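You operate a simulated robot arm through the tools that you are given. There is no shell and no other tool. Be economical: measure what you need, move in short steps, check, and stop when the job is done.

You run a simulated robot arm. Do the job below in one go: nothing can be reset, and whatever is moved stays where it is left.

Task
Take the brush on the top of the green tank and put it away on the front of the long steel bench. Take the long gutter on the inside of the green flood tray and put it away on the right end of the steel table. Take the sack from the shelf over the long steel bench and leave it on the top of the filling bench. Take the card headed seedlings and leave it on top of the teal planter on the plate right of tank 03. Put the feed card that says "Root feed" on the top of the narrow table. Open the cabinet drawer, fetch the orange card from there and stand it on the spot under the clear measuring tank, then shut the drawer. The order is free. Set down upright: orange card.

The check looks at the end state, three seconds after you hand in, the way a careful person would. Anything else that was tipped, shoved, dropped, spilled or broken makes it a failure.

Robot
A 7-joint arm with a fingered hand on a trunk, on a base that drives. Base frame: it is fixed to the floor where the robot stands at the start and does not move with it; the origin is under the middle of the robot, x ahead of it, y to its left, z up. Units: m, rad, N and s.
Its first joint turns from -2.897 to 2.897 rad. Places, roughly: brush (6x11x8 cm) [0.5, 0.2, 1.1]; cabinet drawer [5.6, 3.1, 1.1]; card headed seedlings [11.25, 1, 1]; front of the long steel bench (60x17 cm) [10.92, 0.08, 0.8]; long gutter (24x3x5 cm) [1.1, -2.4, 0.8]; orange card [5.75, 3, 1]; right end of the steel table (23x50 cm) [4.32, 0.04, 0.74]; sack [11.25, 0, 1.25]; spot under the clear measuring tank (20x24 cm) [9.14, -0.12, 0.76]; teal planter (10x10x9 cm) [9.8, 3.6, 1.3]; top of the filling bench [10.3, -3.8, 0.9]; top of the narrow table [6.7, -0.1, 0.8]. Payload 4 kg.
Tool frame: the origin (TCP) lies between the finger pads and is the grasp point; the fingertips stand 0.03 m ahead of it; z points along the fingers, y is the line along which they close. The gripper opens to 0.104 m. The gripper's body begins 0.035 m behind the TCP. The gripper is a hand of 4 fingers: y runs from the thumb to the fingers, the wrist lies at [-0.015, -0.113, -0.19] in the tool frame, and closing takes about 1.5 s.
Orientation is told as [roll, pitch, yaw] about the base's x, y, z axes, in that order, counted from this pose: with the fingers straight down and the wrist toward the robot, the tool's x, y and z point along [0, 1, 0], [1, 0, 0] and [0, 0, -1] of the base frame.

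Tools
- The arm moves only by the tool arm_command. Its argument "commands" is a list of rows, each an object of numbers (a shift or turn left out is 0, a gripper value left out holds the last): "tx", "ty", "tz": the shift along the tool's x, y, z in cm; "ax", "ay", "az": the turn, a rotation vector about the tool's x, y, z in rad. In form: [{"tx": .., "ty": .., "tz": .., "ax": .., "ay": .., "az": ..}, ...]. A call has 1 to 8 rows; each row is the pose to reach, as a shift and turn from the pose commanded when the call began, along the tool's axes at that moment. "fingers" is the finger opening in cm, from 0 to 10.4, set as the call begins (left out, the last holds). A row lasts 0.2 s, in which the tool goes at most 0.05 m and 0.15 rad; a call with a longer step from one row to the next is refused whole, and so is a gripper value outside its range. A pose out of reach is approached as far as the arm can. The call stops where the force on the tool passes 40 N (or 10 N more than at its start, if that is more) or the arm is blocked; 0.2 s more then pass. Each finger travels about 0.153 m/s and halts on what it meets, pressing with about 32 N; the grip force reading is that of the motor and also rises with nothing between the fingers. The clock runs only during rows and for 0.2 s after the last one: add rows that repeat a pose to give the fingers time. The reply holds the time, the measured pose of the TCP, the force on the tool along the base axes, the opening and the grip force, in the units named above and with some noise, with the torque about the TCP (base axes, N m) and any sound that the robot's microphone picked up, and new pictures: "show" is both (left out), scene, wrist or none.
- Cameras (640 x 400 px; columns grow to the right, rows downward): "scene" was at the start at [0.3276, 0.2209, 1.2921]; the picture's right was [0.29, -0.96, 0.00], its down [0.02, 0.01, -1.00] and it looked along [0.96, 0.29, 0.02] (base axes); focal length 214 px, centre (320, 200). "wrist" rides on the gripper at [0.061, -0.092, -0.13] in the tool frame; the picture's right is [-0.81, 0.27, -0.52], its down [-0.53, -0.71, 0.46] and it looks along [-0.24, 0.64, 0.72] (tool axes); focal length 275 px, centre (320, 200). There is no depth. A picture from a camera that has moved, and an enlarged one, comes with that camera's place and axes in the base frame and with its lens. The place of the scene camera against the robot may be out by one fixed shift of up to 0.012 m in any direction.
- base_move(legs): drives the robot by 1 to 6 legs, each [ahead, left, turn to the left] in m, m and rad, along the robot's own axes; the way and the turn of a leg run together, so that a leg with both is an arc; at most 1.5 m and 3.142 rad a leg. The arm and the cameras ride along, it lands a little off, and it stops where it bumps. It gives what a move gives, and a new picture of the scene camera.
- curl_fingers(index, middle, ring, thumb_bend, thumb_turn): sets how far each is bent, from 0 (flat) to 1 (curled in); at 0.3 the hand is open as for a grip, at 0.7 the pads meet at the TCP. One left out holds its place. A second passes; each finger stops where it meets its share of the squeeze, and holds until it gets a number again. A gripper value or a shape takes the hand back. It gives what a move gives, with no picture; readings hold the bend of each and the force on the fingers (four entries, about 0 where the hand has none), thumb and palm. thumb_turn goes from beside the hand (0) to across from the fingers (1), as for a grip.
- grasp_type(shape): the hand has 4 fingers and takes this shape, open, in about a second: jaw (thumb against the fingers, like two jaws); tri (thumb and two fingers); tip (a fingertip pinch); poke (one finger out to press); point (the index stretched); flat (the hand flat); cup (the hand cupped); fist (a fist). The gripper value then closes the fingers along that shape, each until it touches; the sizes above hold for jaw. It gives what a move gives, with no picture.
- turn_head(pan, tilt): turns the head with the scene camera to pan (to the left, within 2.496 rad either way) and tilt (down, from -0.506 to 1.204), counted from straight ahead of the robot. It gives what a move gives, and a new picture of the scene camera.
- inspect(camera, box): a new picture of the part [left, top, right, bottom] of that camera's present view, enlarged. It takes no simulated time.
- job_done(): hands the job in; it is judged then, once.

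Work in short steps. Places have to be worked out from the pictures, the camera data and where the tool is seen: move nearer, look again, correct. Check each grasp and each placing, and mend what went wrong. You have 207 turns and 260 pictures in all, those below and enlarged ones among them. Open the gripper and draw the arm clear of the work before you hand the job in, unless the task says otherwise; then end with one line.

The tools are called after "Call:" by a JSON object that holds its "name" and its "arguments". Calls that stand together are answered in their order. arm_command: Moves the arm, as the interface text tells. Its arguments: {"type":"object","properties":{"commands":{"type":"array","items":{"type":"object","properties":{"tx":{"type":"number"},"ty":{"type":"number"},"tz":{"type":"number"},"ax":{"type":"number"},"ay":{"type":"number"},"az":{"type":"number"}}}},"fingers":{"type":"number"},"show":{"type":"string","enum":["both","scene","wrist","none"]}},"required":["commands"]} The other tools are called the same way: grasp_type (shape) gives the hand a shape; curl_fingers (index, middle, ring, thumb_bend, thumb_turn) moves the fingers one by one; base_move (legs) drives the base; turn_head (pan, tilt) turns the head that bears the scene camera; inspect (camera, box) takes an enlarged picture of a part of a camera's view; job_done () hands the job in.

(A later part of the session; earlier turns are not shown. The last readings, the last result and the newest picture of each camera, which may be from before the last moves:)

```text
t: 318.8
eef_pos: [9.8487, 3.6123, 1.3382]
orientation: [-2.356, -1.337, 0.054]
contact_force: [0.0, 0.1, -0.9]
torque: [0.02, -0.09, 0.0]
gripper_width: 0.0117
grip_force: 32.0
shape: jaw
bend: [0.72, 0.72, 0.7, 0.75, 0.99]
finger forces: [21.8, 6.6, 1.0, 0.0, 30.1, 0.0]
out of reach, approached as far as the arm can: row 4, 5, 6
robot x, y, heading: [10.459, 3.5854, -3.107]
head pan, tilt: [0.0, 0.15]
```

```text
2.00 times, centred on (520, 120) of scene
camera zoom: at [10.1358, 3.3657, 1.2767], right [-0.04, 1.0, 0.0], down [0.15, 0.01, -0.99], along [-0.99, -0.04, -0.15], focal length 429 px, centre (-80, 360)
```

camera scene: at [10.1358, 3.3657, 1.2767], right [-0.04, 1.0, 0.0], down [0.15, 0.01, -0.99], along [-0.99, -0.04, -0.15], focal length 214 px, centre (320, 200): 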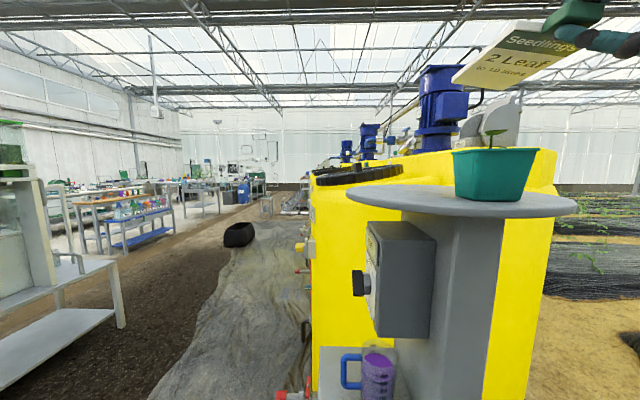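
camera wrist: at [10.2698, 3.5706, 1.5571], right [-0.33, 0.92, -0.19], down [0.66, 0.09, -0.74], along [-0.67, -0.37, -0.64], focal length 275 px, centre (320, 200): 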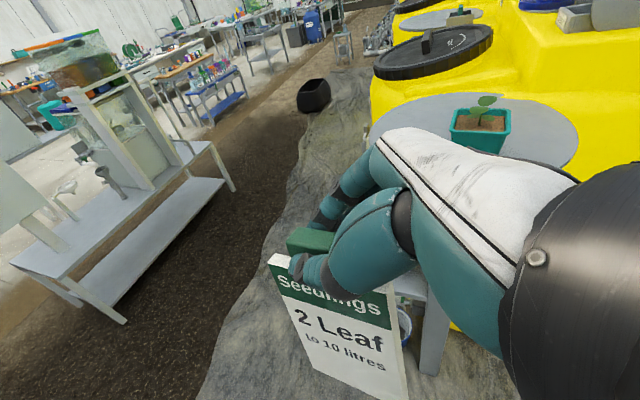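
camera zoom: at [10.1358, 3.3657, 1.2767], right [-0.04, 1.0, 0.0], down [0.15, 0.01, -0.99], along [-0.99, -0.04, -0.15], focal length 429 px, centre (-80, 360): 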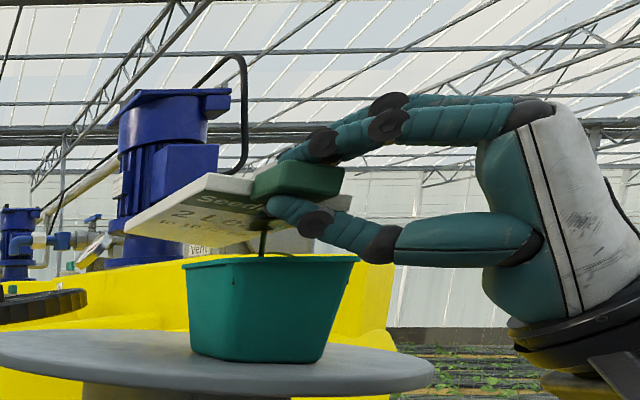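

The plant passes under the card without contact, but the thumb may meet the rim. I back off 2 cm with the base, which keeps the card's weight over the planter.

Call:
{"name": "base_move", "arguments": {"legs": [[-0.025, 0, 0]]}}

Call:
{"name": "arm_command", "arguments": {"commands": [{"ty": -0.8, "tx": 0.1, "tz": -0.1}, {"ty": -1.6, "tx": 0.2, "tz": -0.2}, {"ty": -2.4, "tx": 0.3, "tz": -0.3}, {"ty": -2.4, "tx": 0.3, "tz": -0.3}], "show": "none"}}

Call:
{"name": "inspect", "arguments": {"camera": "scene", "box": [400, 20, 640, 220]}}

```text
t: 319.6
eef_pos: [9.8751, 3.6144, 1.3372]
orientation: [-2.357, -1.337, 0.052]
contact_force: [0.1, -0.4, -0.8]
torque: [0.03, -0.07, -0.02]
gripper_width: 0.0115
grip_force: 31.9
shape: jaw
bend: [0.72, 0.72, 0.7, 0.75, 0.99]
finger forces: [22.0, 6.6, 0.9, 0.0, 30.1, 0.0]
robot x, y, heading: [10.4872, 3.5831, -3.107]
head pan, tilt: [0.0, 0.15]
camera scene: at [10.1602, 3.3667, 1.2767], right [-0.04, 1.0, 0.0], down [0.15, 0.01, -0.99], along [-0.99, -0.04, -0.15], focal length 214 px, centre (320, 200)
```

scene: 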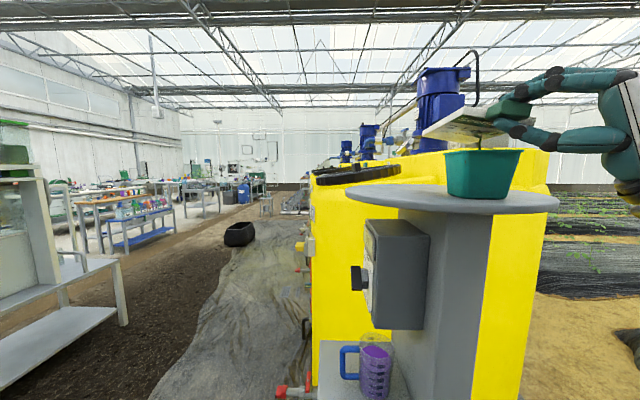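

```text
t: 320.6
eef_pos: [9.8632, 3.6168, 1.3177]
orientation: [-2.354, -1.336, 0.051]
contact_force: [-0.1, 0.8, -0.5]
torque: [0.02, -0.05, 0.0]
gripper_width: 0.0117
grip_force: 31.9
shape: jaw
bend: [0.72, 0.72, 0.7, 0.75, 0.99]
finger forces: [21.7, 6.7, 1.2, 0.0, 29.9, 0.0]
out of reach, approached as far as the arm can: row 1, 2, 3, 4
robot x, y, heading: [10.4863, 3.584, -3.103]
head pan, tilt: [0.0, 0.15]
```

```text
2.00 times, centred on (520, 120) of scene
camera zoom: at [10.1602, 3.3667, 1.2767], right [-0.04, 1.0, 0.0], down [0.15, 0.01, -0.99], along [-0.99, -0.04, -0.15], focal length 429 px, centre (-80, 360)
```

zoom: 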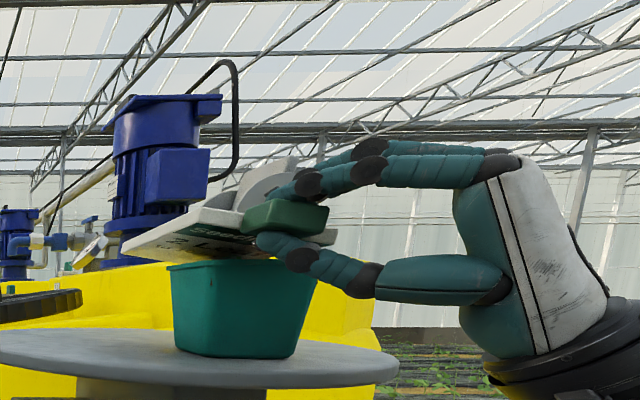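

The card is about 1–2 cm above the rim. I back off 2 cm again, since the arm drifts forward as it lowers, and go down to contact.

Call:
{"name": "base_move", "arguments": {"legs": [[-0.02, 0, 0]]}}

Call:
{"name": "arm_command", "arguments": {"commands": [{"ty": -0.6}, {"ty": -1.2}, {"ty": -1.8}, {"ty": -2.4}, {"ty": -2.4}], "show": "none"}}

Call:
{"name": "inspect", "arguments": {"camera": "scene", "box": [400, 20, 640, 220]}}

```text
t: 321.4
eef_pos: [9.8836, 3.6192, 1.3168]
orientation: [-2.351, -1.336, 0.047]
contact_force: [0.2, 0.1, -0.7]
torque: [-0.01, -0.05, 0.0]
gripper_width: 0.0114
grip_force: 32.1
shape: jaw
bend: [0.72, 0.72, 0.7, 0.75, 0.99]
finger forces: [21.6, 7.1, 1.2, 0.0, 30.0, 0.0]
robot x, y, heading: [10.504, 3.583, -3.101]
head pan, tilt: [0.0, 0.15]
camera scene: at [10.1804, 3.3675, 1.2767], right [-0.04, 1.0, 0.0], down [0.15, 0.01, -0.99], along [-0.99, -0.04, -0.15], focal length 214 px, centre (320, 200)
```

scene: 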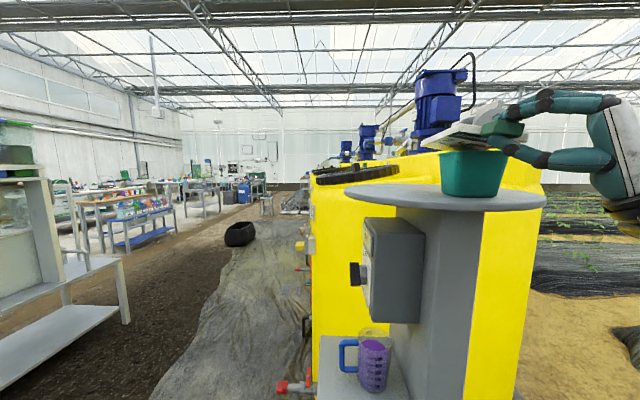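

```text
t: 322.6
eef_pos: [9.874, 3.6181, 1.2951]
orientation: [-2.347, -1.333, 0.049]
contact_force: [0.6, 0.3, 3.2]
torque: [0.16, 0.16, -0.01]
gripper_width: 0.0119
grip_force: 32.0
shape: jaw
bend: [0.72, 0.63, 0.69, 0.75, 1.0]
finger forces: [18.9, 10.4, 5.7, 0.0, 31.6, 0.0]
out of reach, approached as far as the arm can: row 3, 4, 5
robot x, y, heading: [10.5033, 3.5847, -3.105]
head pan, tilt: [0.0, 0.15]
```

```text
2.00 times, centred on (520, 120) of scene
camera zoom: at [10.1806, 3.3675, 1.2767], right [-0.04, 1.0, 0.0], down [0.15, 0.01, -0.99], along [-0.99, -0.04, -0.15], focal length 429 px, centre (-80, 360)
```

zoom: 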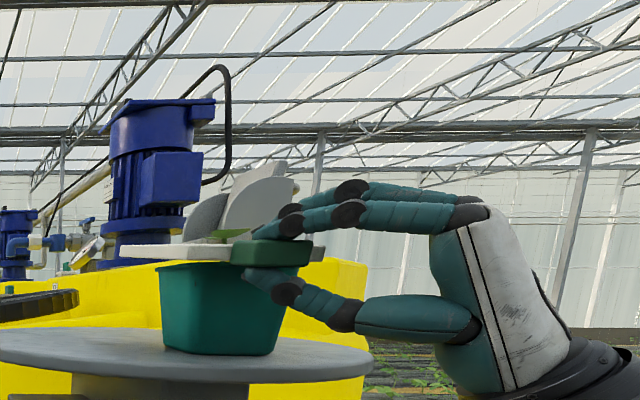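

The card lies flat on the rim with light contact. I open to 7 cm, which mostly lifts the fingers, to release it.

Call:
{"name": "arm_command", "arguments": {"commands": [{"ty": 0}, {"ty": 0}, {"ty": 0}, {"ty": 0}, {"ty": 0}], "fingers": 7, "show": "none"}}

Call:
{"name": "inspect", "arguments": {"camera": "scene", "box": [400, 20, 640, 220]}}

```text
t: 323.8
eef_pos: [9.8744, 3.6185, 1.2949]
orientation: [-2.347, -1.335, 0.047]
contact_force: [0.8, 0.6, -0.5]
torque: [-0.01, 0.02, 0.05]
gripper_width: 0.0698
grip_force: 0.0
shape: jaw
bend: [0.28, 0.38, 0.35, 0.6, 1.0]
finger forces: [0.0, 0.1, 0.0, 0.0, 0.0, 0.1]
robot x, y, heading: [10.5033, 3.5843, -3.109]
head pan, tilt: [0.0, 0.15]
```

```text
2.00 times, centred on (520, 120) of scene
camera zoom: at [10.1804, 3.3675, 1.2767], right [-0.04, 1.0, 0.0], down [0.15, 0.01, -0.99], along [-0.99, -0.04, -0.15], focal length 429 px, centre (-80, 360)
```

zoom: 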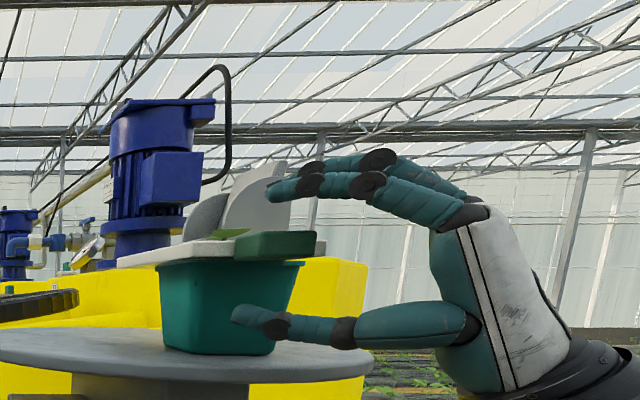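

The card rests flat on the planter. I withdraw by backing the base straight away.

Call:
{"name": "base_move", "arguments": {"legs": [[-0.25, 0, 0], [-0.45, 0, 0]]}}

Call:
{"name": "inspect", "arguments": {"camera": "scene", "box": [350, 110, 510, 220]}}

```text
t: 327.9
eef_pos: [10.5712, 3.6458, 1.2948]
orientation: [-2.349, -1.334, 0.043]
contact_force: [0.4, -0.1, 0.0]
torque: [0.03, -0.02, 0.0]
gripper_width: 0.0696
grip_force: 0.1
shape: jaw
bend: [0.28, 0.38, 0.35, 0.6, 1.0]
finger forces: [0.1, 0.0, 0.0, 0.1, 0.1, 0.0]
robot x, y, heading: [11.2023, 3.6096, -3.107]
head pan, tilt: [0.0, 0.15]
camera scene: at [10.8773, 3.3934, 1.2767], right [-0.03, 1.0, 0.0], down [0.15, 0.0, -0.99], along [-0.99, -0.03, -0.15], focal length 214 px, centre (320, 200)
```

scene: 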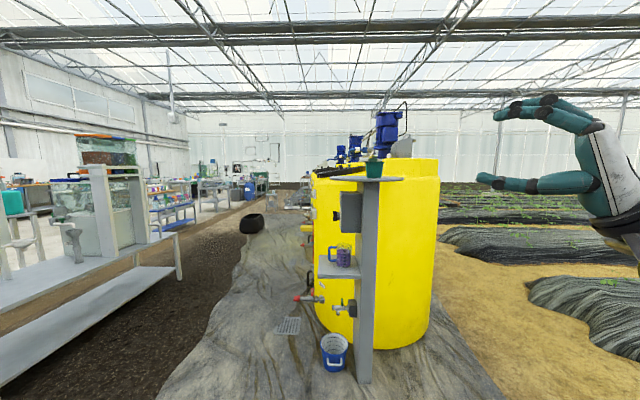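

```text
3.64 times, centred on (430, 165) of scene
camera zoom: at [10.8773, 3.3934, 1.2767], right [-0.03, 1.0, 0.0], down [0.15, 0.0, -0.99], along [-0.99, -0.03, -0.15], focal length 780 px, centre (-80, 327)
```

zoom: 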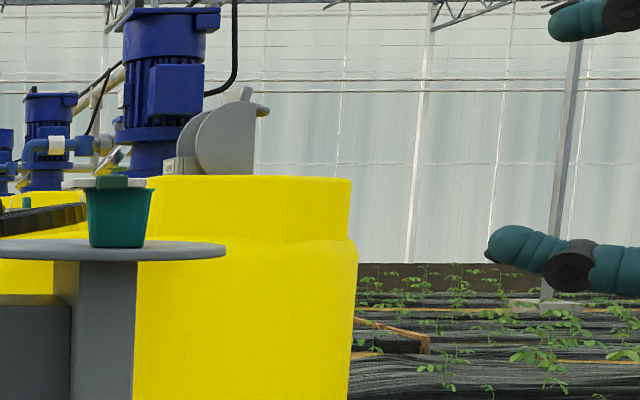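

The Seedlings card sits well on the planter. Next I go west to the cabinet drawer. First I return the hand to pointing down.

Call:
{"name": "arm_command", "arguments": {"commands": [{"ax": 0.1, "az": 0.1}, {"ax": 0.2, "az": 0.2}, {"ax": 0.3, "az": 0.3}, {"ax": 0.4, "az": 0.4}, {"ax": 0.5, "az": 0.5}, {"ax": 0.6, "az": 0.6}, {"ax": 0.7, "az": 0.7}, {"ax": 0.8, "az": 0.8}], "fingers": 10.4, "show": "none"}}

Call:
{"name": "arm_command", "arguments": {"commands": [{"ax": 0.1, "az": 0.1}, {"ax": 0.2, "az": 0.2}, {"ax": 0.3, "az": 0.3}, {"ax": 0.4, "az": 0.4}, {"ax": 0.45, "az": 0.45}], "show": "none"}}

Call:
{"name": "arm_command", "arguments": {"commands": [{"ay": -0.13}, {"ay": -0.26}, {"ay": -0.4}, {"ay": -0.53}, {"ay": -0.66}, {"ay": -0.79}], "show": "none"}}

Call:
{"name": "turn_head", "arguments": {"pan": 0.35, "tilt": 0.3}}

```text
t: 329.7
eef_pos: [10.5709, 3.6472, 1.2952]
orientation: [0.784, -0.672, -3.089]
contact_force: [0.2, -0.3, 0.2]
torque: [0.03, 0.02, 0.02]
gripper_width: 0.104
grip_force: 0.1
shape: jaw
bend: [0.3, 0.3, 0.3, 0.3, 0.98]
finger forces: [0.0, 0.0, 0.0, 0.0, 0.0, 0.1]
out of reach, approached as far as the arm can: row 1, 2, 3, 4
robot x, y, heading: [11.2014, 3.6097, -3.109]
head pan, tilt: [0.0, 0.15]
```

```text
t: 330.9
eef_pos: [10.5717, 3.6461, 1.2948]
orientation: [0.785, -0.036, -3.088]
contact_force: [0.6, 0.7, -0.3]
torque: [0.0, 0.01, 0.02]
gripper_width: 0.1037
grip_force: 0.0
shape: jaw
bend: [0.3, 0.3, 0.3, 0.3, 0.98]
finger forces: [0.0, 0.0, 0.1, 0.1, 0.1, 0.1]
robot x, y, heading: [11.2031, 3.6086, -3.108]
head pan, tilt: [0.0, 0.15]
```

```text
t: 332.3
eef_pos: [10.5712, 3.6455, 1.2946]
orientation: [-0.009, -0.039, -3.09]
contact_force: [0.0, 0.3, 0.2]
torque: [0.0, 0.0, 0.0]
gripper_width: 0.104
grip_force: 0.1
shape: jaw
bend: [0.3, 0.3, 0.3, 0.3, 0.98]
finger forces: [0.0, 0.0, 0.0, 0.0, 0.0, 0.0]
robot x, y, heading: [11.2014, 3.6116, -3.106]
head pan, tilt: [0.0, 0.15]
```

```text
t: 333.1
eef_pos: [10.5731, 3.6459, 1.2947]
orientation: [-0.007, -0.038, -3.087]
contact_force: [-0.1, -1.2, 0.2]
torque: [-0.01, -0.02, 0.01]
gripper_width: 0.1039
grip_force: 0.1
shape: jaw
bend: [0.3, 0.3, 0.3, 0.3, 0.98]
finger forces: [0.0, 0.0, 0.0, 0.0, 0.0, 0.1]
robot x, y, heading: [11.1965, 3.6093, -3.11]
head pan, tilt: [0.351, 0.3]
camera scene: at [10.8834, 3.3615, 1.2627], right [-0.37, 0.93, 0.0], down [0.27, 0.11, -0.96], along [-0.89, -0.36, -0.3], focal length 214 px, centre (320, 200)
```

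scene: 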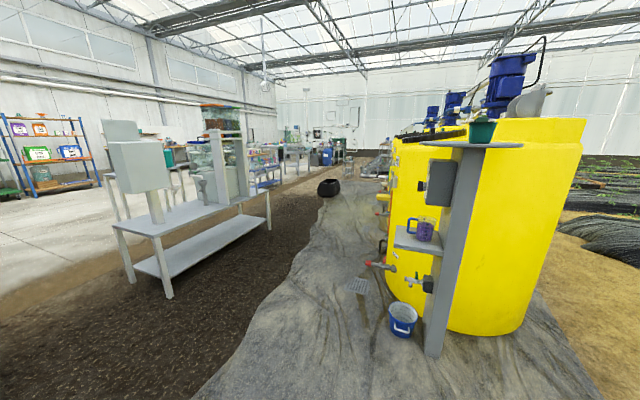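

The corridor between the dosing table (y < 1.75) and the tanks (y > 3.2) is wide enough. I strafe to y ≈ 2.45 and drive west.

Call:
{"name": "base_move", "arguments": {"legs": [[0, 1.15, -0.03], [1.5, 0, 0], [1.5, 0, 0], [1.0, 0, 0]]}}

Call:
{"name": "turn_head", "arguments": {"pan": -0.3, "tilt": 0.15}}

```text
t: 357.9
eef_pos: [6.6019, 2.4008, 1.2937]
orientation: [-0.007, -0.038, -3.115]
contact_force: [0.3, -1.3, 0.2]
torque: [0.01, 0.02, -0.04]
gripper_width: 0.1038
grip_force: 0.1
shape: jaw
bend: [0.3, 0.3, 0.3, 0.3, 0.98]
finger forces: [0.0, 0.0, 0.1, 0.1, 0.0, 0.1]
robot x, y, heading: [7.2273, 2.3457, -3.133]
head pan, tilt: [0.351, 0.3]
camera scene: at [6.9057, 2.1082, 1.2627], right [-0.35, 0.94, 0.0], down [0.28, 0.1, -0.96], along [-0.89, -0.33, -0.3], focal length 214 px, centre (320, 200)
```

scene: 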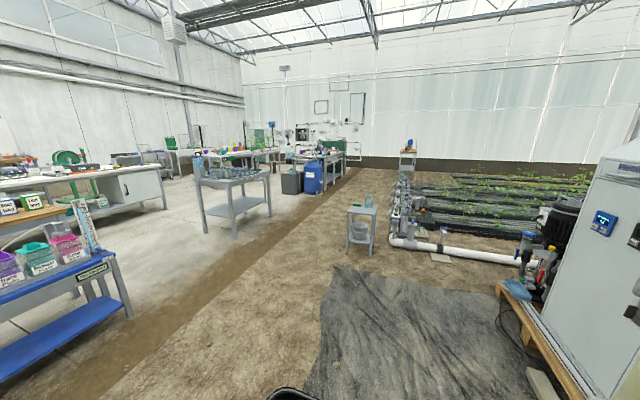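

```text
t: 358.9
eef_pos: [6.6007, 2.4015, 1.2955]
orientation: [-0.008, -0.038, -3.115]
contact_force: [-0.6, 0.2, 0.6]
torque: [-0.01, -0.03, 0.02]
gripper_width: 0.104
grip_force: 0.0
shape: jaw
bend: [0.3, 0.3, 0.3, 0.3, 0.98]
finger forces: [0.1, 0.0, 0.0, 0.0, 0.0, 0.0]
robot x, y, heading: [7.2333, 2.3478, -3.133]
head pan, tilt: [-0.3, 0.15]
camera scene: at [6.9044, 2.1676, 1.2766], right [0.29, 0.96, 0.0], down [0.14, -0.04, -0.99], along [-0.95, 0.29, -0.15], focal length 214 px, centre (320, 200)
```

scene: 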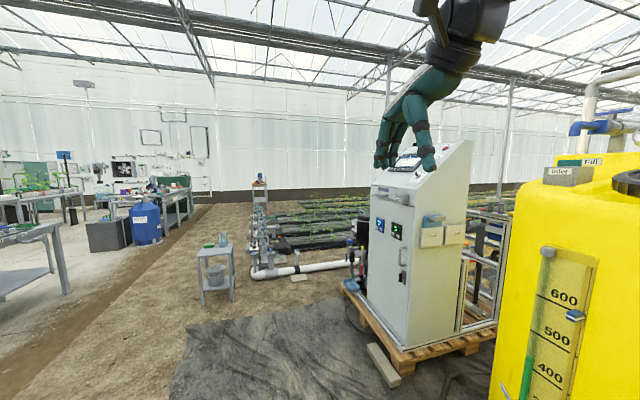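

The cabinet's front faces −y at y ≈ 3.06, x 5.24–5.92. I pass it heading west, with the black tub on my left, then turn right to face it.

Call:
{"name": "base_move", "arguments": {"legs": [[0, -0.07, -0.009], [1.0, 0, 0], [1.0, 0, 0], [0, 0, -1.57]]}}

Call:
{"name": "turn_head", "arguments": {"pan": -0.3, "tilt": 0.35}}

```text
t: 373.2
eef_pos: [5.2777, 3.0795, 1.2937]
orientation: [-0.006, -0.038, 1.613]
contact_force: [-0.4, 0.3, -0.3]
torque: [-0.01, -0.04, -0.01]
gripper_width: 0.1042
grip_force: 0.1
shape: jaw
bend: [0.3, 0.3, 0.3, 0.3, 0.98]
finger forces: [0.1, 0.1, 0.1, 0.1, 0.1, 0.1]
robot x, y, heading: [5.2378, 2.4469, 1.594]
head pan, tilt: [-0.3, 0.15]
camera scene: at [5.0565, 2.7687, 1.2767], right [0.96, -0.27, 0.0], down [-0.04, -0.14, -0.99], along [0.27, 0.95, -0.15], focal length 214 px, centre (320, 200)
```

scene: 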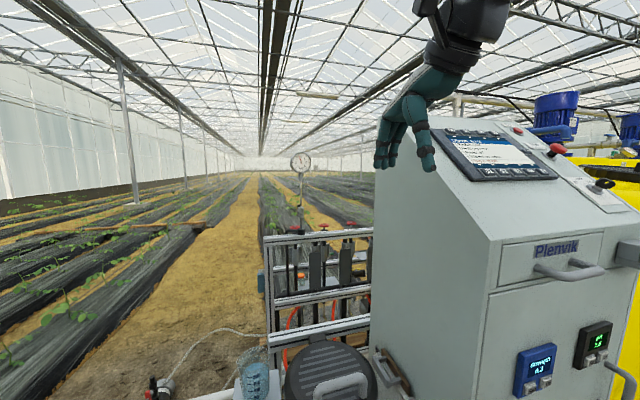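

```text
t: 373.9
eef_pos: [5.2775, 3.0796, 1.2937]
orientation: [-0.006, -0.039, 1.615]
contact_force: [0.7, -0.1, 0.0]
torque: [0.05, 0.03, 0.0]
gripper_width: 0.1038
grip_force: 0.1
shape: jaw
bend: [0.3, 0.3, 0.3, 0.3, 0.98]
finger forces: [0.0, 0.0, 0.0, 0.1, 0.0, 0.0]
robot x, y, heading: [5.234, 2.4496, 1.594]
head pan, tilt: [-0.3, 0.351]
camera scene: at [5.0566, 2.7691, 1.258], right [0.96, -0.27, 0.0], down [-0.09, -0.33, -0.94], along [0.25, 0.9, -0.34], focal length 214 px, centre (320, 200)
```

scene: 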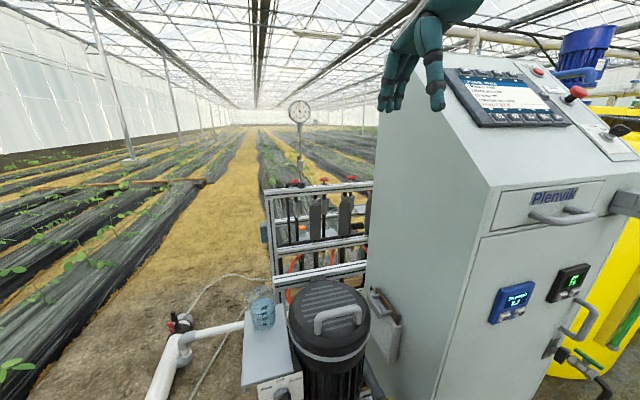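

The drawer ("Plenvik") has a bar handle near (5.59, 3.0, 1.09). I back off a little and move right to stand in front of it.

Call:
{"name": "base_move", "arguments": {"legs": [[-0.2, 0, -0.023], [0, -0.33, 0]]}}

Call:
{"name": "inspect", "arguments": {"camera": "scene", "box": [320, 80, 560, 240]}}

```text
t: 377.3
eef_pos: [5.6258, 2.8793, 1.295]
orientation: [-0.007, -0.04, 1.593]
contact_force: [0.2, 0.1, -0.4]
torque: [0.05, 0.02, 0.0]
gripper_width: 0.1036
grip_force: 0.1
shape: jaw
bend: [0.3, 0.3, 0.3, 0.3, 0.98]
finger forces: [0.0, 0.0, 0.0, 0.0, 0.0, 0.0]
robot x, y, heading: [5.5694, 2.2543, 1.574]
head pan, tilt: [-0.3, 0.351]
camera scene: at [5.3989, 2.5744, 1.2579], right [0.96, -0.29, 0.0], down [-0.1, -0.33, -0.94], along [0.27, 0.9, -0.34], focal length 214 px, centre (320, 200)
```

scene: 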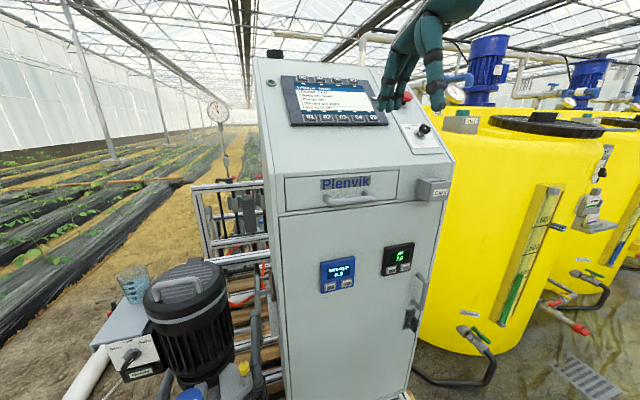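

```text
2.50 times, centred on (440, 160) of scene
camera zoom: at [5.3989, 2.5744, 1.2579], right [0.96, -0.29, 0.0], down [-0.1, -0.33, -0.94], along [0.27, 0.9, -0.34], focal length 536 px, centre (20, 300)
```

zoom: 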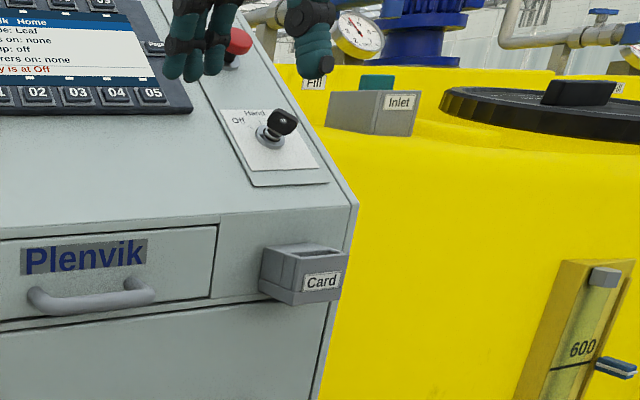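

The handle bar is at (5.60, 3.00, 1.09), the drawer front about 4–5 cm behind it. I tilt the hand slightly and bring it above the bar with a 7 cm opening.

Call:
{"name": "arm_command", "arguments": {"commands": [{"tx": 1, "ty": 1, "tz": 3, "ax": -0.08}, {"tx": 2, "ty": 3, "tz": 6, "ax": -0.16}, {"tx": 2.6, "ty": 5, "tz": 9, "ax": -0.26}, {"tx": 2.6, "ty": 8, "tz": 11, "ax": -0.26}, {"tx": 2.6, "ty": 8, "tz": 11, "ax": -0.26}], "fingers": 7}}

```text
t: 378.5
eef_pos: [5.5991, 2.9608, 1.187]
orientation: [-0.008, -0.299, 1.595]
contact_force: [0.4, 0.4, -0.1]
torque: [0.02, -0.02, 0.0]
gripper_width: 0.0705
grip_force: 0.1
shape: jaw
bend: [0.28, 0.38, 0.35, 0.6, 0.99]
finger forces: [0.1, 0.0, 0.0, 0.1, 0.0, 0.0]
robot x, y, heading: [5.5685, 2.2475, 1.57]
head pan, tilt: [-0.3, 0.351]
camera scene: at [5.3989, 2.5744, 1.2579], right [0.96, -0.29, 0.0], down [-0.1, -0.33, -0.94], along [0.27, 0.9, -0.34], focal length 214 px, centre (320, 200)
camera wrist: at [5.5395, 2.8331, 1.2839], right [0.8, 0.13, 0.58], down [0.55, -0.54, -0.64], along [0.23, 0.83, -0.5], focal length 275 px, centre (320, 200)
```

scene: 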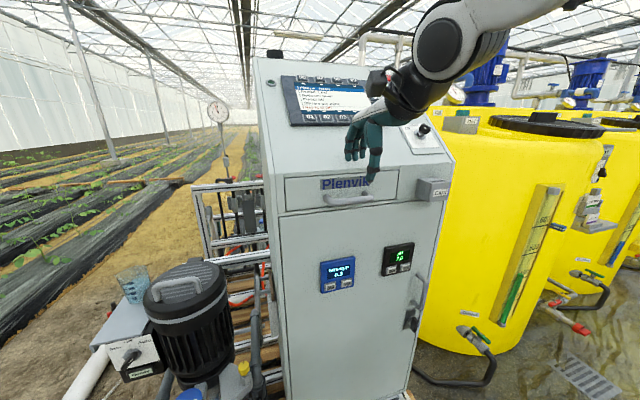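
wrist: 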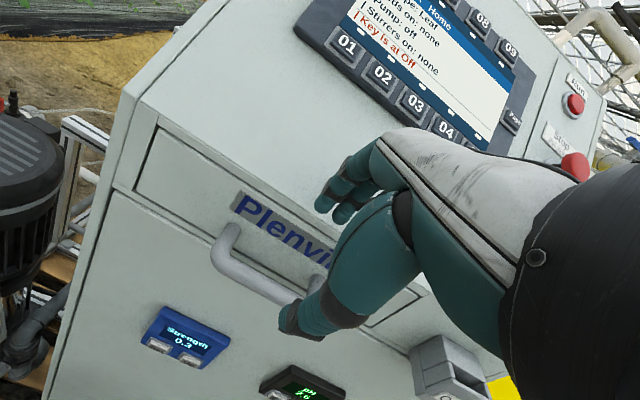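

The wrist view agrees with the bar at (5.60, 3.00, 1.09). I slide in 10 cm along the fingers, and then close.

Call:
{"name": "arm_command", "arguments": {"commands": [{"tz": 3}, {"tz": 6}, {"tz": 8.5}, {"tz": 10}, {"tz": 10}], "show": "wrist"}}

```text
t: 379.1
eef_pos: [5.5988, 2.9772, 1.149]
orientation: [-0.006, -0.319, 1.598]
contact_force: [1.9, -18.4, 22.7]
torque: [1.25, -0.26, -0.32]
gripper_width: 0.0673
grip_force: 0.1
shape: jaw
bend: [0.28, 0.4, 0.36, 0.6, 0.99]
finger forces: [0.8, 27.7, 1.4, 0.1, 0.0, 0.1]
robot x, y, heading: [5.5706, 2.2487, 1.577]
head pan, tilt: [-0.3, 0.351]
stopped in row 2: the force on the tool passed its limit at 58 N (the readings are from after the stop); the commanded pose is now the measured one
camera wrist: at [5.5393, 2.8464, 1.2432], right [0.8, 0.12, 0.58], down [0.55, -0.52, -0.65], along [0.23, 0.85, -0.48], focal length 275 px, centre (320, 200)
```

wrist: 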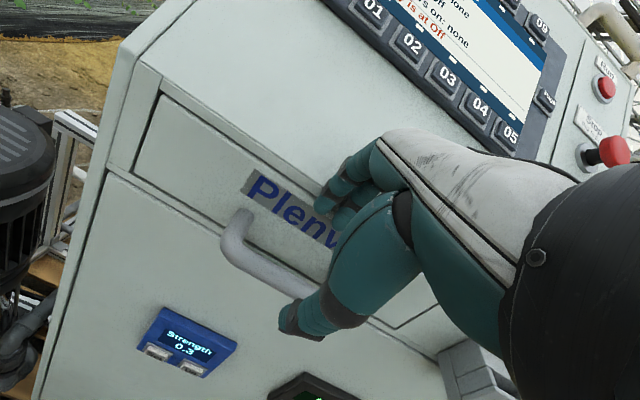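

A finger met the drawer front. From this view the bar is at y ≈ 2.98 and the front at y ≈ 3.03. I back off and level the hand to vertical, so that the fingers fit the gap.

Call:
{"name": "arm_command", "arguments": {"commands": [{"ty": -1.5, "tz": -2.5, "ax": 0.05}, {"ty": -2.5, "tz": -5, "ax": 0.15}, {"ty": -2.5, "tz": -5, "ax": 0.28}, {"ty": -2.5, "tz": -5, "ax": 0.319}, {"ty": -2.5, "tz": -5, "ax": 0.319}], "show": "none"}}

```text
t: 380.3
eef_pos: [5.599, 2.9382, 1.1842]
orientation: [-0.007, 0.007, 1.595]
contact_force: [0.1, -0.1, -0.6]
torque: [0.03, 0.05, -0.01]
gripper_width: 0.07
grip_force: 0.0
shape: jaw
bend: [0.28, 0.38, 0.35, 0.6, 0.99]
finger forces: [0.1, 0.0, 0.1, 0.1, 0.1, 0.0]
robot x, y, heading: [5.5753, 2.2529, 1.574]
head pan, tilt: [-0.3, 0.351]
```

Now level. I move forward 2.7 cm and down to the bar height, 1.085.

Call:
{"name": "arm_command", "arguments": {"commands": [{"ty": 2.7, "tz": 2}, {"ty": 2.7, "tz": 5}, {"ty": 2.7, "tz": 8}, {"ty": 2.7, "tz": 9.8}, {"ty": 2.7, "tz": 9.8}], "show": "wrist"}}

```text
t: 381.5
eef_pos: [5.6006, 2.9643, 1.0855]
orientation: [-0.007, 0.005, 1.597]
contact_force: [-0.3, -9.8, 2.2]
torque: [0.32, 0.01, -0.08]
gripper_width: 0.0679
grip_force: 0.0
shape: jaw
bend: [0.28, 0.41, 0.35, 0.6, 0.99]
finger forces: [0.1, 9.7, 0.1, 0.0, 0.1, 0.0]
robot x, y, heading: [5.5716, 2.2537, 1.574]
head pan, tilt: [-0.3, 0.351]
camera wrist: at [5.5393, 2.8706, 1.2171], right [0.8, 0.3, 0.52], down [0.55, -0.7, -0.45], along [0.23, 0.65, -0.73], focal length 275 px, centre (320, 200)
```

wrist: 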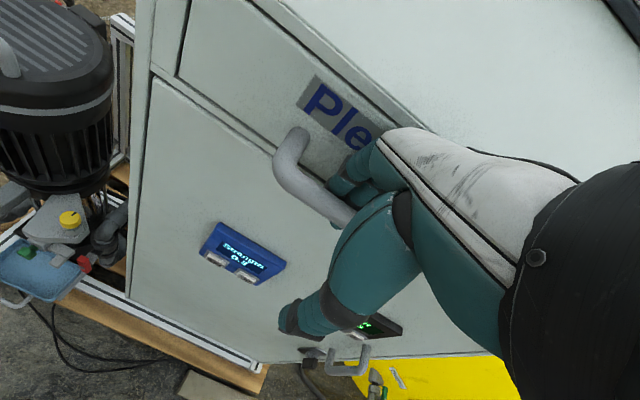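

The bar lies between the thumb and fingers. I close the hand.

Call:
{"name": "arm_command", "arguments": {"commands": [{"ty": 0}, {"ty": 0}, {"ty": 0}, {"ty": 0}, {"ty": 0}, {"ty": 0}, {"ty": 0}], "fingers": 0, "show": "none"}}

```text
t: 383.1
eef_pos: [5.6001, 2.9644, 1.0871]
orientation: [-0.006, 0.007, 1.594]
contact_force: [-0.6, -0.8, -8.9]
torque: [-0.13, -0.02, -0.01]
gripper_width: 0.0101
grip_force: 31.6
shape: jaw
bend: [0.75, 0.54, 0.51, 0.52, 1.0]
finger forces: [13.1, 0.1, 1.9, 0.0, 21.8, 0.0]
robot x, y, heading: [5.5691, 2.2501, 1.574]
head pan, tilt: [-0.3, 0.351]
```

It holds the bar. I pull the drawer straight back (−y) with the arm.

Call:
{"name": "arm_command", "arguments": {"commands": [{"ty": -2}, {"ty": -4}, {"ty": -7}, {"ty": -10}, {"ty": -13}, {"ty": -16}, {"ty": -19}, {"ty": -22}], "show": "scene"}}

```text
t: 384.5
eef_pos: [5.6025, 2.8139, 1.0879]
orientation: [-0.01, 0.023, 1.594]
contact_force: [-8.9, 0.3, -18.4]
torque: [-0.36, 0.0, 0.18]
gripper_width: 0.0097
grip_force: 31.8
shape: jaw
bend: [0.75, 0.55, 0.51, 0.51, 1.0]
finger forces: [15.0, 1.0, 2.8, 0.1, 23.8, 0.0]
out of reach, approached as far as the arm can: row 6
robot x, y, heading: [5.5701, 2.2536, 1.575]
head pan, tilt: [-0.3, 0.351]
stopped in row 6: the force on the tool passed its limit at 49 N (the readings are from after the stop); the commanded pose is now the measured one
camera scene: at [5.3982, 2.5747, 1.2578], right [0.96, -0.29, 0.0], down [-0.1, -0.33, -0.94], along [0.27, 0.9, -0.34], focal length 214 px, centre (320, 200)
```

scene: 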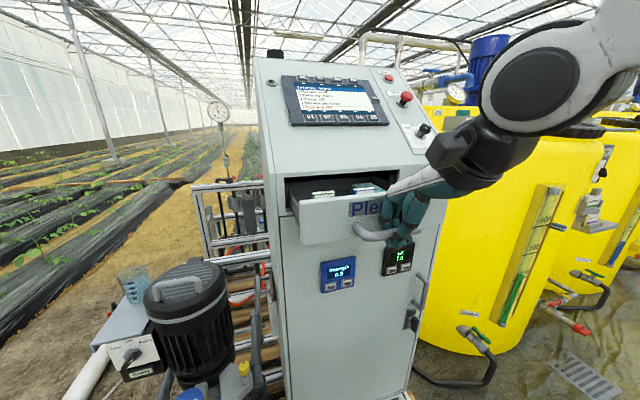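

The drawer is 15 cm open and shows cards inside. The arm is near its inner limit, so I pull further by backing the base 8 cm.

Call:
{"name": "base_move", "arguments": {"legs": [[-0.08, 0, 0]]}}

Call:
{"name": "inspect", "arguments": {"camera": "scene", "box": [250, 130, 450, 260]}}

```text
t: 385.6
eef_pos: [5.6025, 2.7433, 1.0878]
orientation: [-0.007, 0.02, 1.596]
contact_force: [-3.4, 13.7, -13.2]
torque: [-0.27, 0.03, 0.15]
gripper_width: 0.0128
grip_force: 32.1
shape: jaw
bend: [0.75, 0.52, 0.47, 0.53, 1.0]
finger forces: [22.7, 3.5, 5.4, 0.0, 19.8, 0.0]
robot x, y, heading: [5.5715, 2.1822, 1.571]
head pan, tilt: [-0.3, 0.351]
stopped in leg 1: the force on the tool passed its limit at 51 N (the readings are from after the stop); the commanded pose is now the measured one
camera scene: at [5.3985, 2.5045, 1.2577], right [0.96, -0.29, 0.0], down [-0.1, -0.33, -0.94], along [0.27, 0.9, -0.34], focal length 214 px, centre (320, 200)
```

scene: 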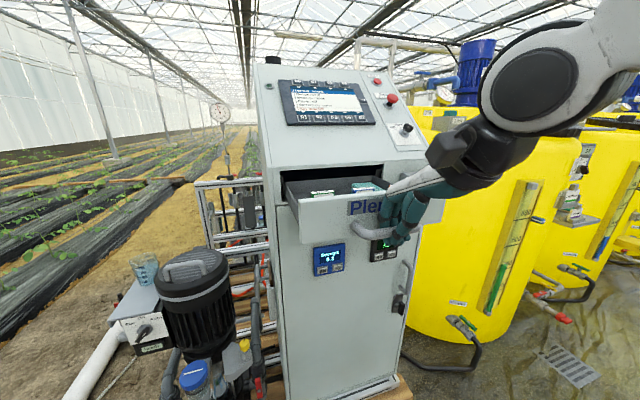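

```text
3.08 times, centred on (350, 195) of scene
camera zoom: at [5.3985, 2.5045, 1.2577], right [0.96, -0.29, 0.0], down [-0.1, -0.33, -0.94], along [0.27, 0.9, -0.34], focal length 660 px, centre (228, 215)
```

zoom: 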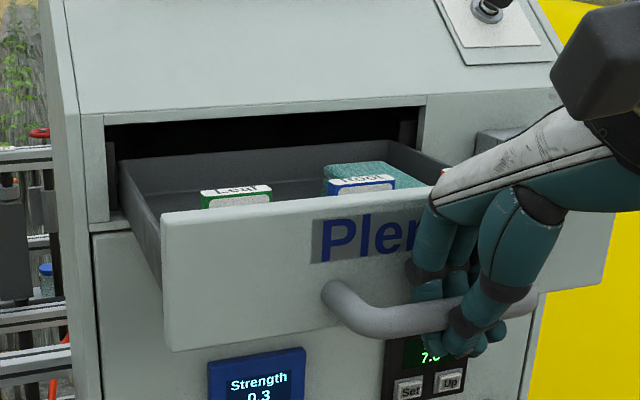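

The drawer is fully open, about 22 cm. I release the handle and lift the hand to look in.

Call:
{"name": "arm_command", "arguments": {"commands": [{"tz": 0}, {"tz": 0}, {"tz": 0}, {"tz": 0}, {"tz": 0}], "fingers": 7, "show": "none"}}

Call:
{"name": "arm_command", "arguments": {"commands": [{"tz": -3}, {"tz": -6}, {"tz": -10}, {"tz": -14}, {"tz": -18}, {"tz": -22}, {"tz": -26}, {"tz": -30}]}}

```text
t: 386.8
eef_pos: [5.6027, 2.7436, 1.0891]
orientation: [-0.009, 0.019, 1.595]
contact_force: [0.2, -0.2, 0.7]
torque: [-0.01, -0.01, 0.0]
gripper_width: 0.07
grip_force: 0.1
shape: jaw
bend: [0.28, 0.38, 0.35, 0.6, 1.0]
finger forces: [0.1, 0.1, 0.0, 0.0, 0.0, 0.0]
robot x, y, heading: [5.5701, 2.1795, 1.576]
head pan, tilt: [-0.3, 0.351]
```

```text
t: 388.6
eef_pos: [5.5997, 2.7476, 1.3898]
orientation: [-0.008, 0.02, 1.596]
contact_force: [0.6, 1.0, -0.4]
torque: [-0.02, 0.01, 0.01]
gripper_width: 0.0699
grip_force: 0.1
shape: jaw
bend: [0.28, 0.38, 0.35, 0.6, 1.0]
finger forces: [0.0, 0.1, 0.1, 0.0, 0.0, 0.1]
robot x, y, heading: [5.5732, 2.1803, 1.579]
head pan, tilt: [-0.3, 0.351]
camera scene: at [5.3987, 2.5035, 1.258], right [0.96, -0.29, 0.0], down [-0.1, -0.33, -0.94], along [0.27, 0.9, -0.34], focal length 214 px, centre (320, 200)
camera wrist: at [5.5398, 2.6571, 1.5207], right [0.8, 0.31, 0.52], down [0.55, -0.71, -0.44], along [0.23, 0.64, -0.73], focal length 275 px, centre (320, 200)
```

scene: 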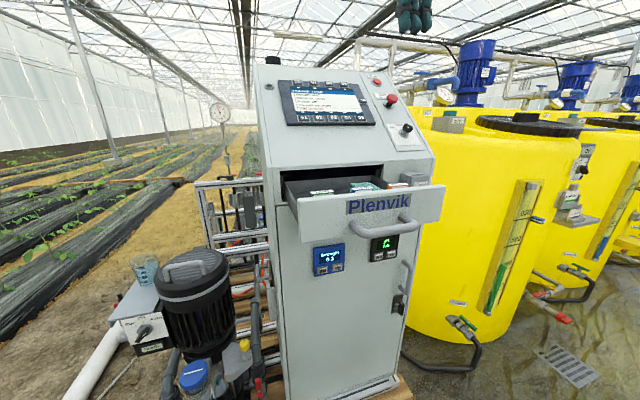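
wrist: 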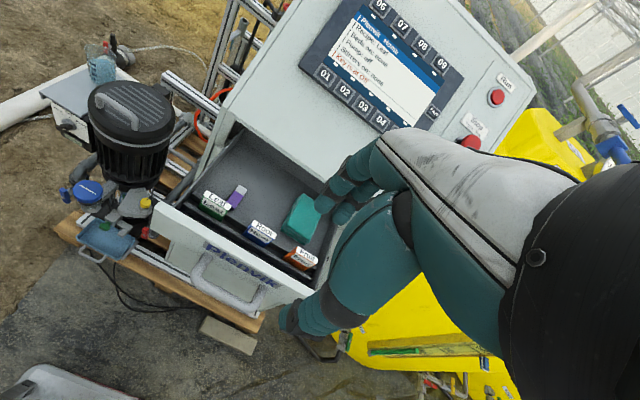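

Call:
{"name": "inspect", "arguments": {"camera": "wrist", "box": [180, 150, 360, 300]}}

```text
2.67 times, centred on (270, 225) of wrist
camera zoom: at [5.5398, 2.6571, 1.5207], right [0.8, 0.31, 0.52], down [0.55, -0.71, -0.44], along [0.23, 0.64, -0.73], focal length 734 px, centre (453, 133)
```

zoom: 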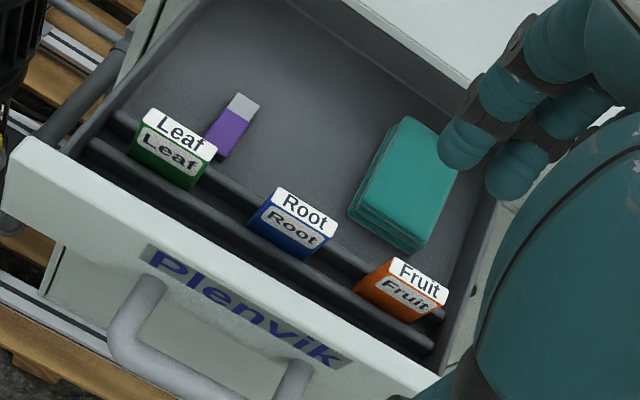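

The orange "Fruit" card stands between rails at the drawer's right front, near (5.685, 2.89), top z ≈ 1.11. I move above it.

Call:
{"name": "arm_command", "arguments": {"commands": [{"tx": -3, "ty": 3}, {"tx": -6, "ty": 6, "tz": 1}, {"tx": -8.5, "ty": 9, "tz": 3}, {"tx": -8.5, "ty": 12, "tz": 6}, {"tx": -8.5, "ty": 13.5, "tz": 10}, {"tx": -8.5, "ty": 13.5, "tz": 14}, {"tx": -8.5, "ty": 13.5, "tz": 18}, {"tx": -8.5, "ty": 13.5, "tz": 18}], "show": "none"}}

Call:
{"name": "inspect", "arguments": {"camera": "wrist", "box": [160, 150, 400, 330]}}

```text
t: 390.4
eef_pos: [5.6839, 2.8814, 1.2044]
orientation: [-0.009, 0.02, 1.594]
contact_force: [0.2, 0.6, 0.1]
torque: [0.0, -0.01, 0.02]
gripper_width: 0.07
grip_force: 0.0
shape: jaw
bend: [0.28, 0.38, 0.35, 0.6, 1.0]
finger forces: [0.1, 0.1, 0.0, 0.0, 0.1, 0.0]
robot x, y, heading: [5.57, 2.1811, 1.571]
head pan, tilt: [-0.3, 0.351]
```

```text
2.22 times, centred on (280, 240) of wrist
camera zoom: at [5.6223, 2.7906, 1.3359], right [0.8, 0.3, 0.52], down [0.55, -0.71, -0.44], along [0.23, 0.64, -0.73], focal length 612 px, centre (409, 111)
```

zoom: 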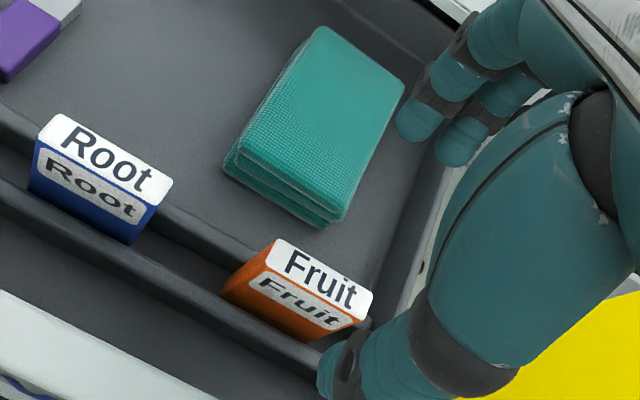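

The card's top is at (5.678, 2.878, 1.137), directly under the hand. I go down 6.8 cm so that the pads take its upper 3 cm, and close.

Call:
{"name": "arm_command", "arguments": {"commands": [{"tz": 3, "tx": 0.5}, {"tz": 5, "tx": 0.5}, {"tz": 6.8, "tx": 0.5}, {"tz": 6.8, "tx": 0.5}], "show": "none"}}

Call:
{"name": "arm_command", "arguments": {"commands": [{"tz": 0}, {"tz": 0}, {"tz": 0}, {"tz": 0}, {"tz": 0}, {"tz": 0}, {"tz": 0}, {"tz": 0}], "fingers": 0, "show": "wrist"}}

```text
t: 391.4
eef_pos: [5.6792, 2.8812, 1.1392]
orientation: [-0.007, 0.019, 1.596]
contact_force: [0.5, 0.8, 1.6]
torque: [-0.05, -0.02, -0.02]
gripper_width: 0.0693
grip_force: 0.1
shape: jaw
bend: [0.28, 0.38, 0.35, 0.61, 1.0]
finger forces: [0.0, 0.0, 0.1, 0.0, 1.9, 0.0]
robot x, y, heading: [5.5734, 2.1783, 1.576]
head pan, tilt: [-0.3, 0.351]
```

```text
t: 393.2
eef_pos: [5.6798, 2.8805, 1.1374]
orientation: [-0.009, 0.019, 1.595]
contact_force: [1.3, 2.3, -0.2]
torque: [0.09, -0.01, 0.0]
gripper_width: 0.0128
grip_force: 32.2
shape: jaw
bend: [0.7, 0.7, 0.7, 0.74, 1.0]
finger forces: [16.7, 8.2, 0.1, 0.0, 22.6, 0.0]
robot x, y, heading: [5.5731, 2.1815, 1.574]
head pan, tilt: [-0.3, 0.351]
camera wrist: at [5.6185, 2.789, 1.2697], right [0.8, 0.3, 0.52], down [0.55, -0.71, -0.44], along [0.23, 0.64, -0.73], focal length 275 px, centre (320, 200)
```

wrist: 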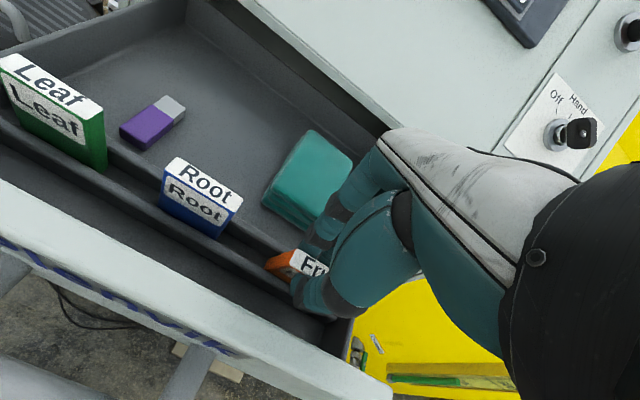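

It is gripped at 1.3 cm. I lift straight up 16 cm.

Call:
{"name": "arm_command", "arguments": {"commands": [{"tz": -2}, {"tz": -4}, {"tz": -7}, {"tz": -10}, {"tz": -13}, {"tz": -16}], "show": "wrist"}}

```text
t: 394.6
eef_pos: [5.6766, 2.8827, 1.2968]
orientation: [-0.009, 0.02, 1.595]
contact_force: [-0.4, -0.5, -0.3]
torque: [-0.02, -0.02, -0.01]
gripper_width: 0.0126
grip_force: 31.7
shape: jaw
bend: [0.7, 0.7, 0.7, 0.75, 1.0]
finger forces: [15.6, 7.4, 0.0, 0.0, 23.0, 0.0]
robot x, y, heading: [5.5689, 2.1797, 1.575]
head pan, tilt: [-0.3, 0.351]
camera wrist: at [5.6159, 2.7921, 1.4293], right [0.8, 0.3, 0.52], down [0.55, -0.71, -0.44], along [0.23, 0.64, -0.73], focal length 275 px, centre (320, 200)
```

wrist: 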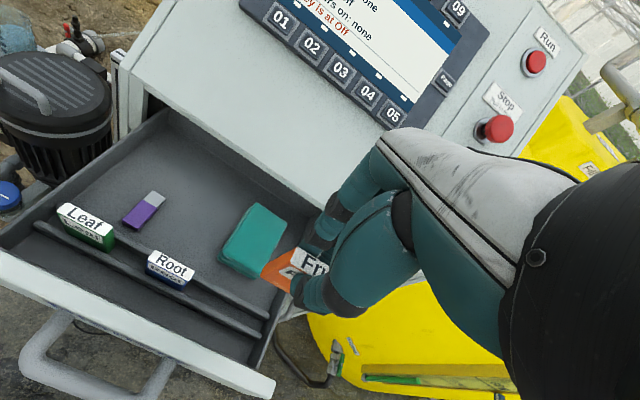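

I have the orange card. To shut the drawer I will push its handle with the backs of the fingers, the card staying in front. First I back the base 0.18 m and line up.

Call:
{"name": "base_move", "arguments": {"legs": [[-0.18, 0, 0]]}}

Call:
{"name": "arm_command", "arguments": {"commands": [{"tx": 3, "ty": -2}, {"tx": 6, "ty": -4}, {"tx": 7.7, "ty": -4.5, "tz": 3}, {"tx": 7.7, "ty": -4.5, "tz": 7}, {"tx": 7.7, "ty": -4.5, "tz": 11}, {"tx": 7.7, "ty": -4.5, "tz": 15}, {"tx": 7.7, "ty": -4.5, "tz": 17}, {"tx": 7.7, "ty": -4.5, "tz": 17}], "show": "wrist"}}

```text
t: 396.1
eef_pos: [5.6755, 2.7046, 1.2989]
orientation: [-0.011, 0.017, 1.599]
contact_force: [0.7, 0.3, 0.7]
torque: [-0.02, 0.02, 0.0]
gripper_width: 0.0125
grip_force: 32.3
shape: jaw
bend: [0.7, 0.7, 0.7, 0.75, 1.0]
finger forces: [15.6, 7.4, 0.0, 0.1, 23.0, 0.1]
robot x, y, heading: [5.5737, 1.9991, 1.573]
head pan, tilt: [-0.3, 0.351]
camera scene: at [5.3988, 2.3244, 1.2579], right [0.96, -0.29, 0.0], down [-0.1, -0.33, -0.94], along [0.27, 0.9, -0.34], focal length 214 px, centre (320, 200)
```

scene: 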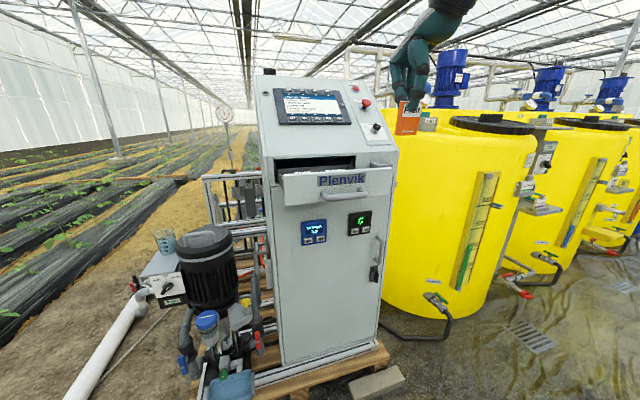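

```text
t: 397.9
eef_pos: [5.6018, 2.6559, 1.128]
orientation: [-0.01, 0.02, 1.599]
contact_force: [0.0, 0.1, -0.2]
torque: [0.05, -0.03, 0.0]
gripper_width: 0.0127
grip_force: 31.7
shape: jaw
bend: [0.7, 0.7, 0.7, 0.75, 1.0]
finger forces: [15.6, 7.5, 0.0, 0.0, 22.8, 0.1]
robot x, y, heading: [5.5719, 2.0026, 1.575]
head pan, tilt: [-0.3, 0.351]
camera wrist: at [5.5405, 2.5641, 1.2588], right [0.8, 0.31, 0.52], down [0.56, -0.71, -0.44], along [0.23, 0.64, -0.73], focal length 275 px, centre (320, 200)
```

wrist: 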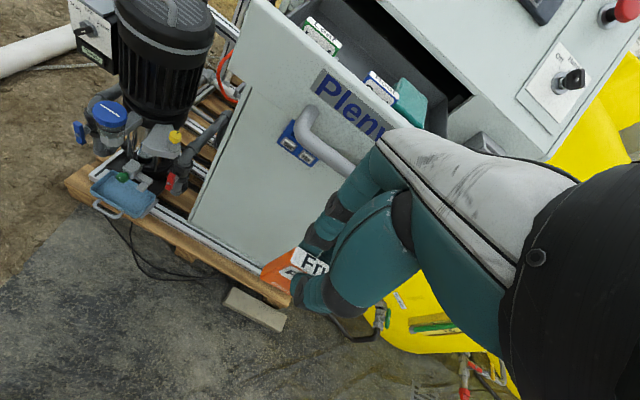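

The finger backs face the handle. I push forward.

Call:
{"name": "arm_command", "arguments": {"commands": [{"ty": 3}, {"ty": 6}, {"ty": 9}, {"ty": 12}, {"ty": 15}, {"ty": 18}, {"ty": 21}, {"ty": 24}], "show": "scene"}}

```text
t: 399.7
eef_pos: [5.5938, 2.8958, 1.1245]
orientation: [-0.008, 0.018, 1.599]
contact_force: [0.3, -0.6, 0.2]
torque: [0.02, 0.02, -0.01]
gripper_width: 0.0131
grip_force: 31.8
shape: jaw
bend: [0.7, 0.7, 0.7, 0.75, 1.0]
finger forces: [15.9, 7.9, 0.2, 0.1, 23.9, 0.1]
robot x, y, heading: [5.5714, 2.0002, 1.575]
head pan, tilt: [-0.3, 0.351]
camera scene: at [5.3988, 2.3242, 1.258], right [0.96, -0.29, 0.0], down [-0.1, -0.33, -0.94], along [0.27, 0.9, -0.34], focal length 214 px, centre (320, 200)
```

scene: 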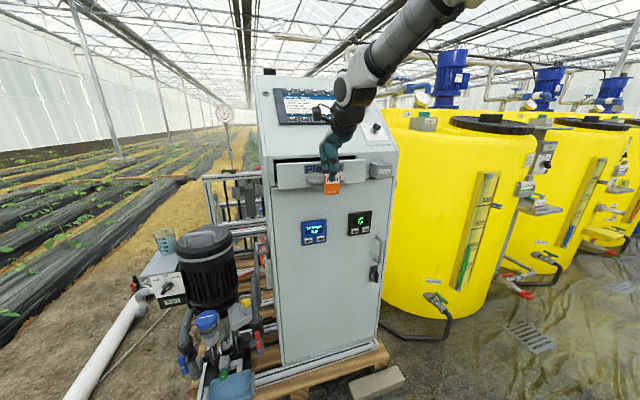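

The drawer slides in well. I push on until it stops.

Call:
{"name": "arm_command", "arguments": {"commands": [{"ty": 2}, {"ty": 4}, {"ty": 5}, {"ty": 6}, {"ty": 7}, {"ty": 8}], "show": "none"}}

Call:
{"name": "inspect", "arguments": {"camera": "scene", "box": [240, 100, 420, 230]}}

```text
t: 401.1
eef_pos: [5.593, 2.9745, 1.1217]
orientation: [-0.009, 0.02, 1.599]
contact_force: [0.0, 0.4, 1.7]
torque: [0.01, 0.01, 0.02]
gripper_width: 0.0132
grip_force: 31.8
shape: jaw
bend: [0.7, 0.7, 0.7, 0.75, 1.0]
finger forces: [19.1, 7.8, 0.1, 0.0, 24.2, 0.0]
robot x, y, heading: [5.5676, 2.0024, 1.576]
head pan, tilt: [-0.3, 0.351]
```

```text
3.08 times, centred on (330, 165) of scene
camera zoom: at [5.3988, 2.3244, 1.258], right [0.96, -0.29, 0.0], down [-0.1, -0.33, -0.94], along [0.27, 0.9, -0.34], focal length 660 px, centre (289, 308)
```

zoom: 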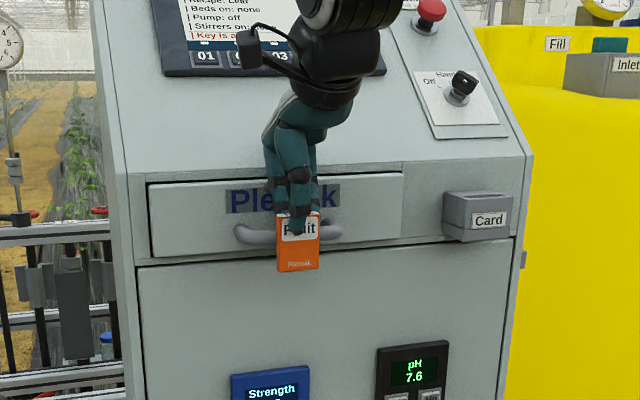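

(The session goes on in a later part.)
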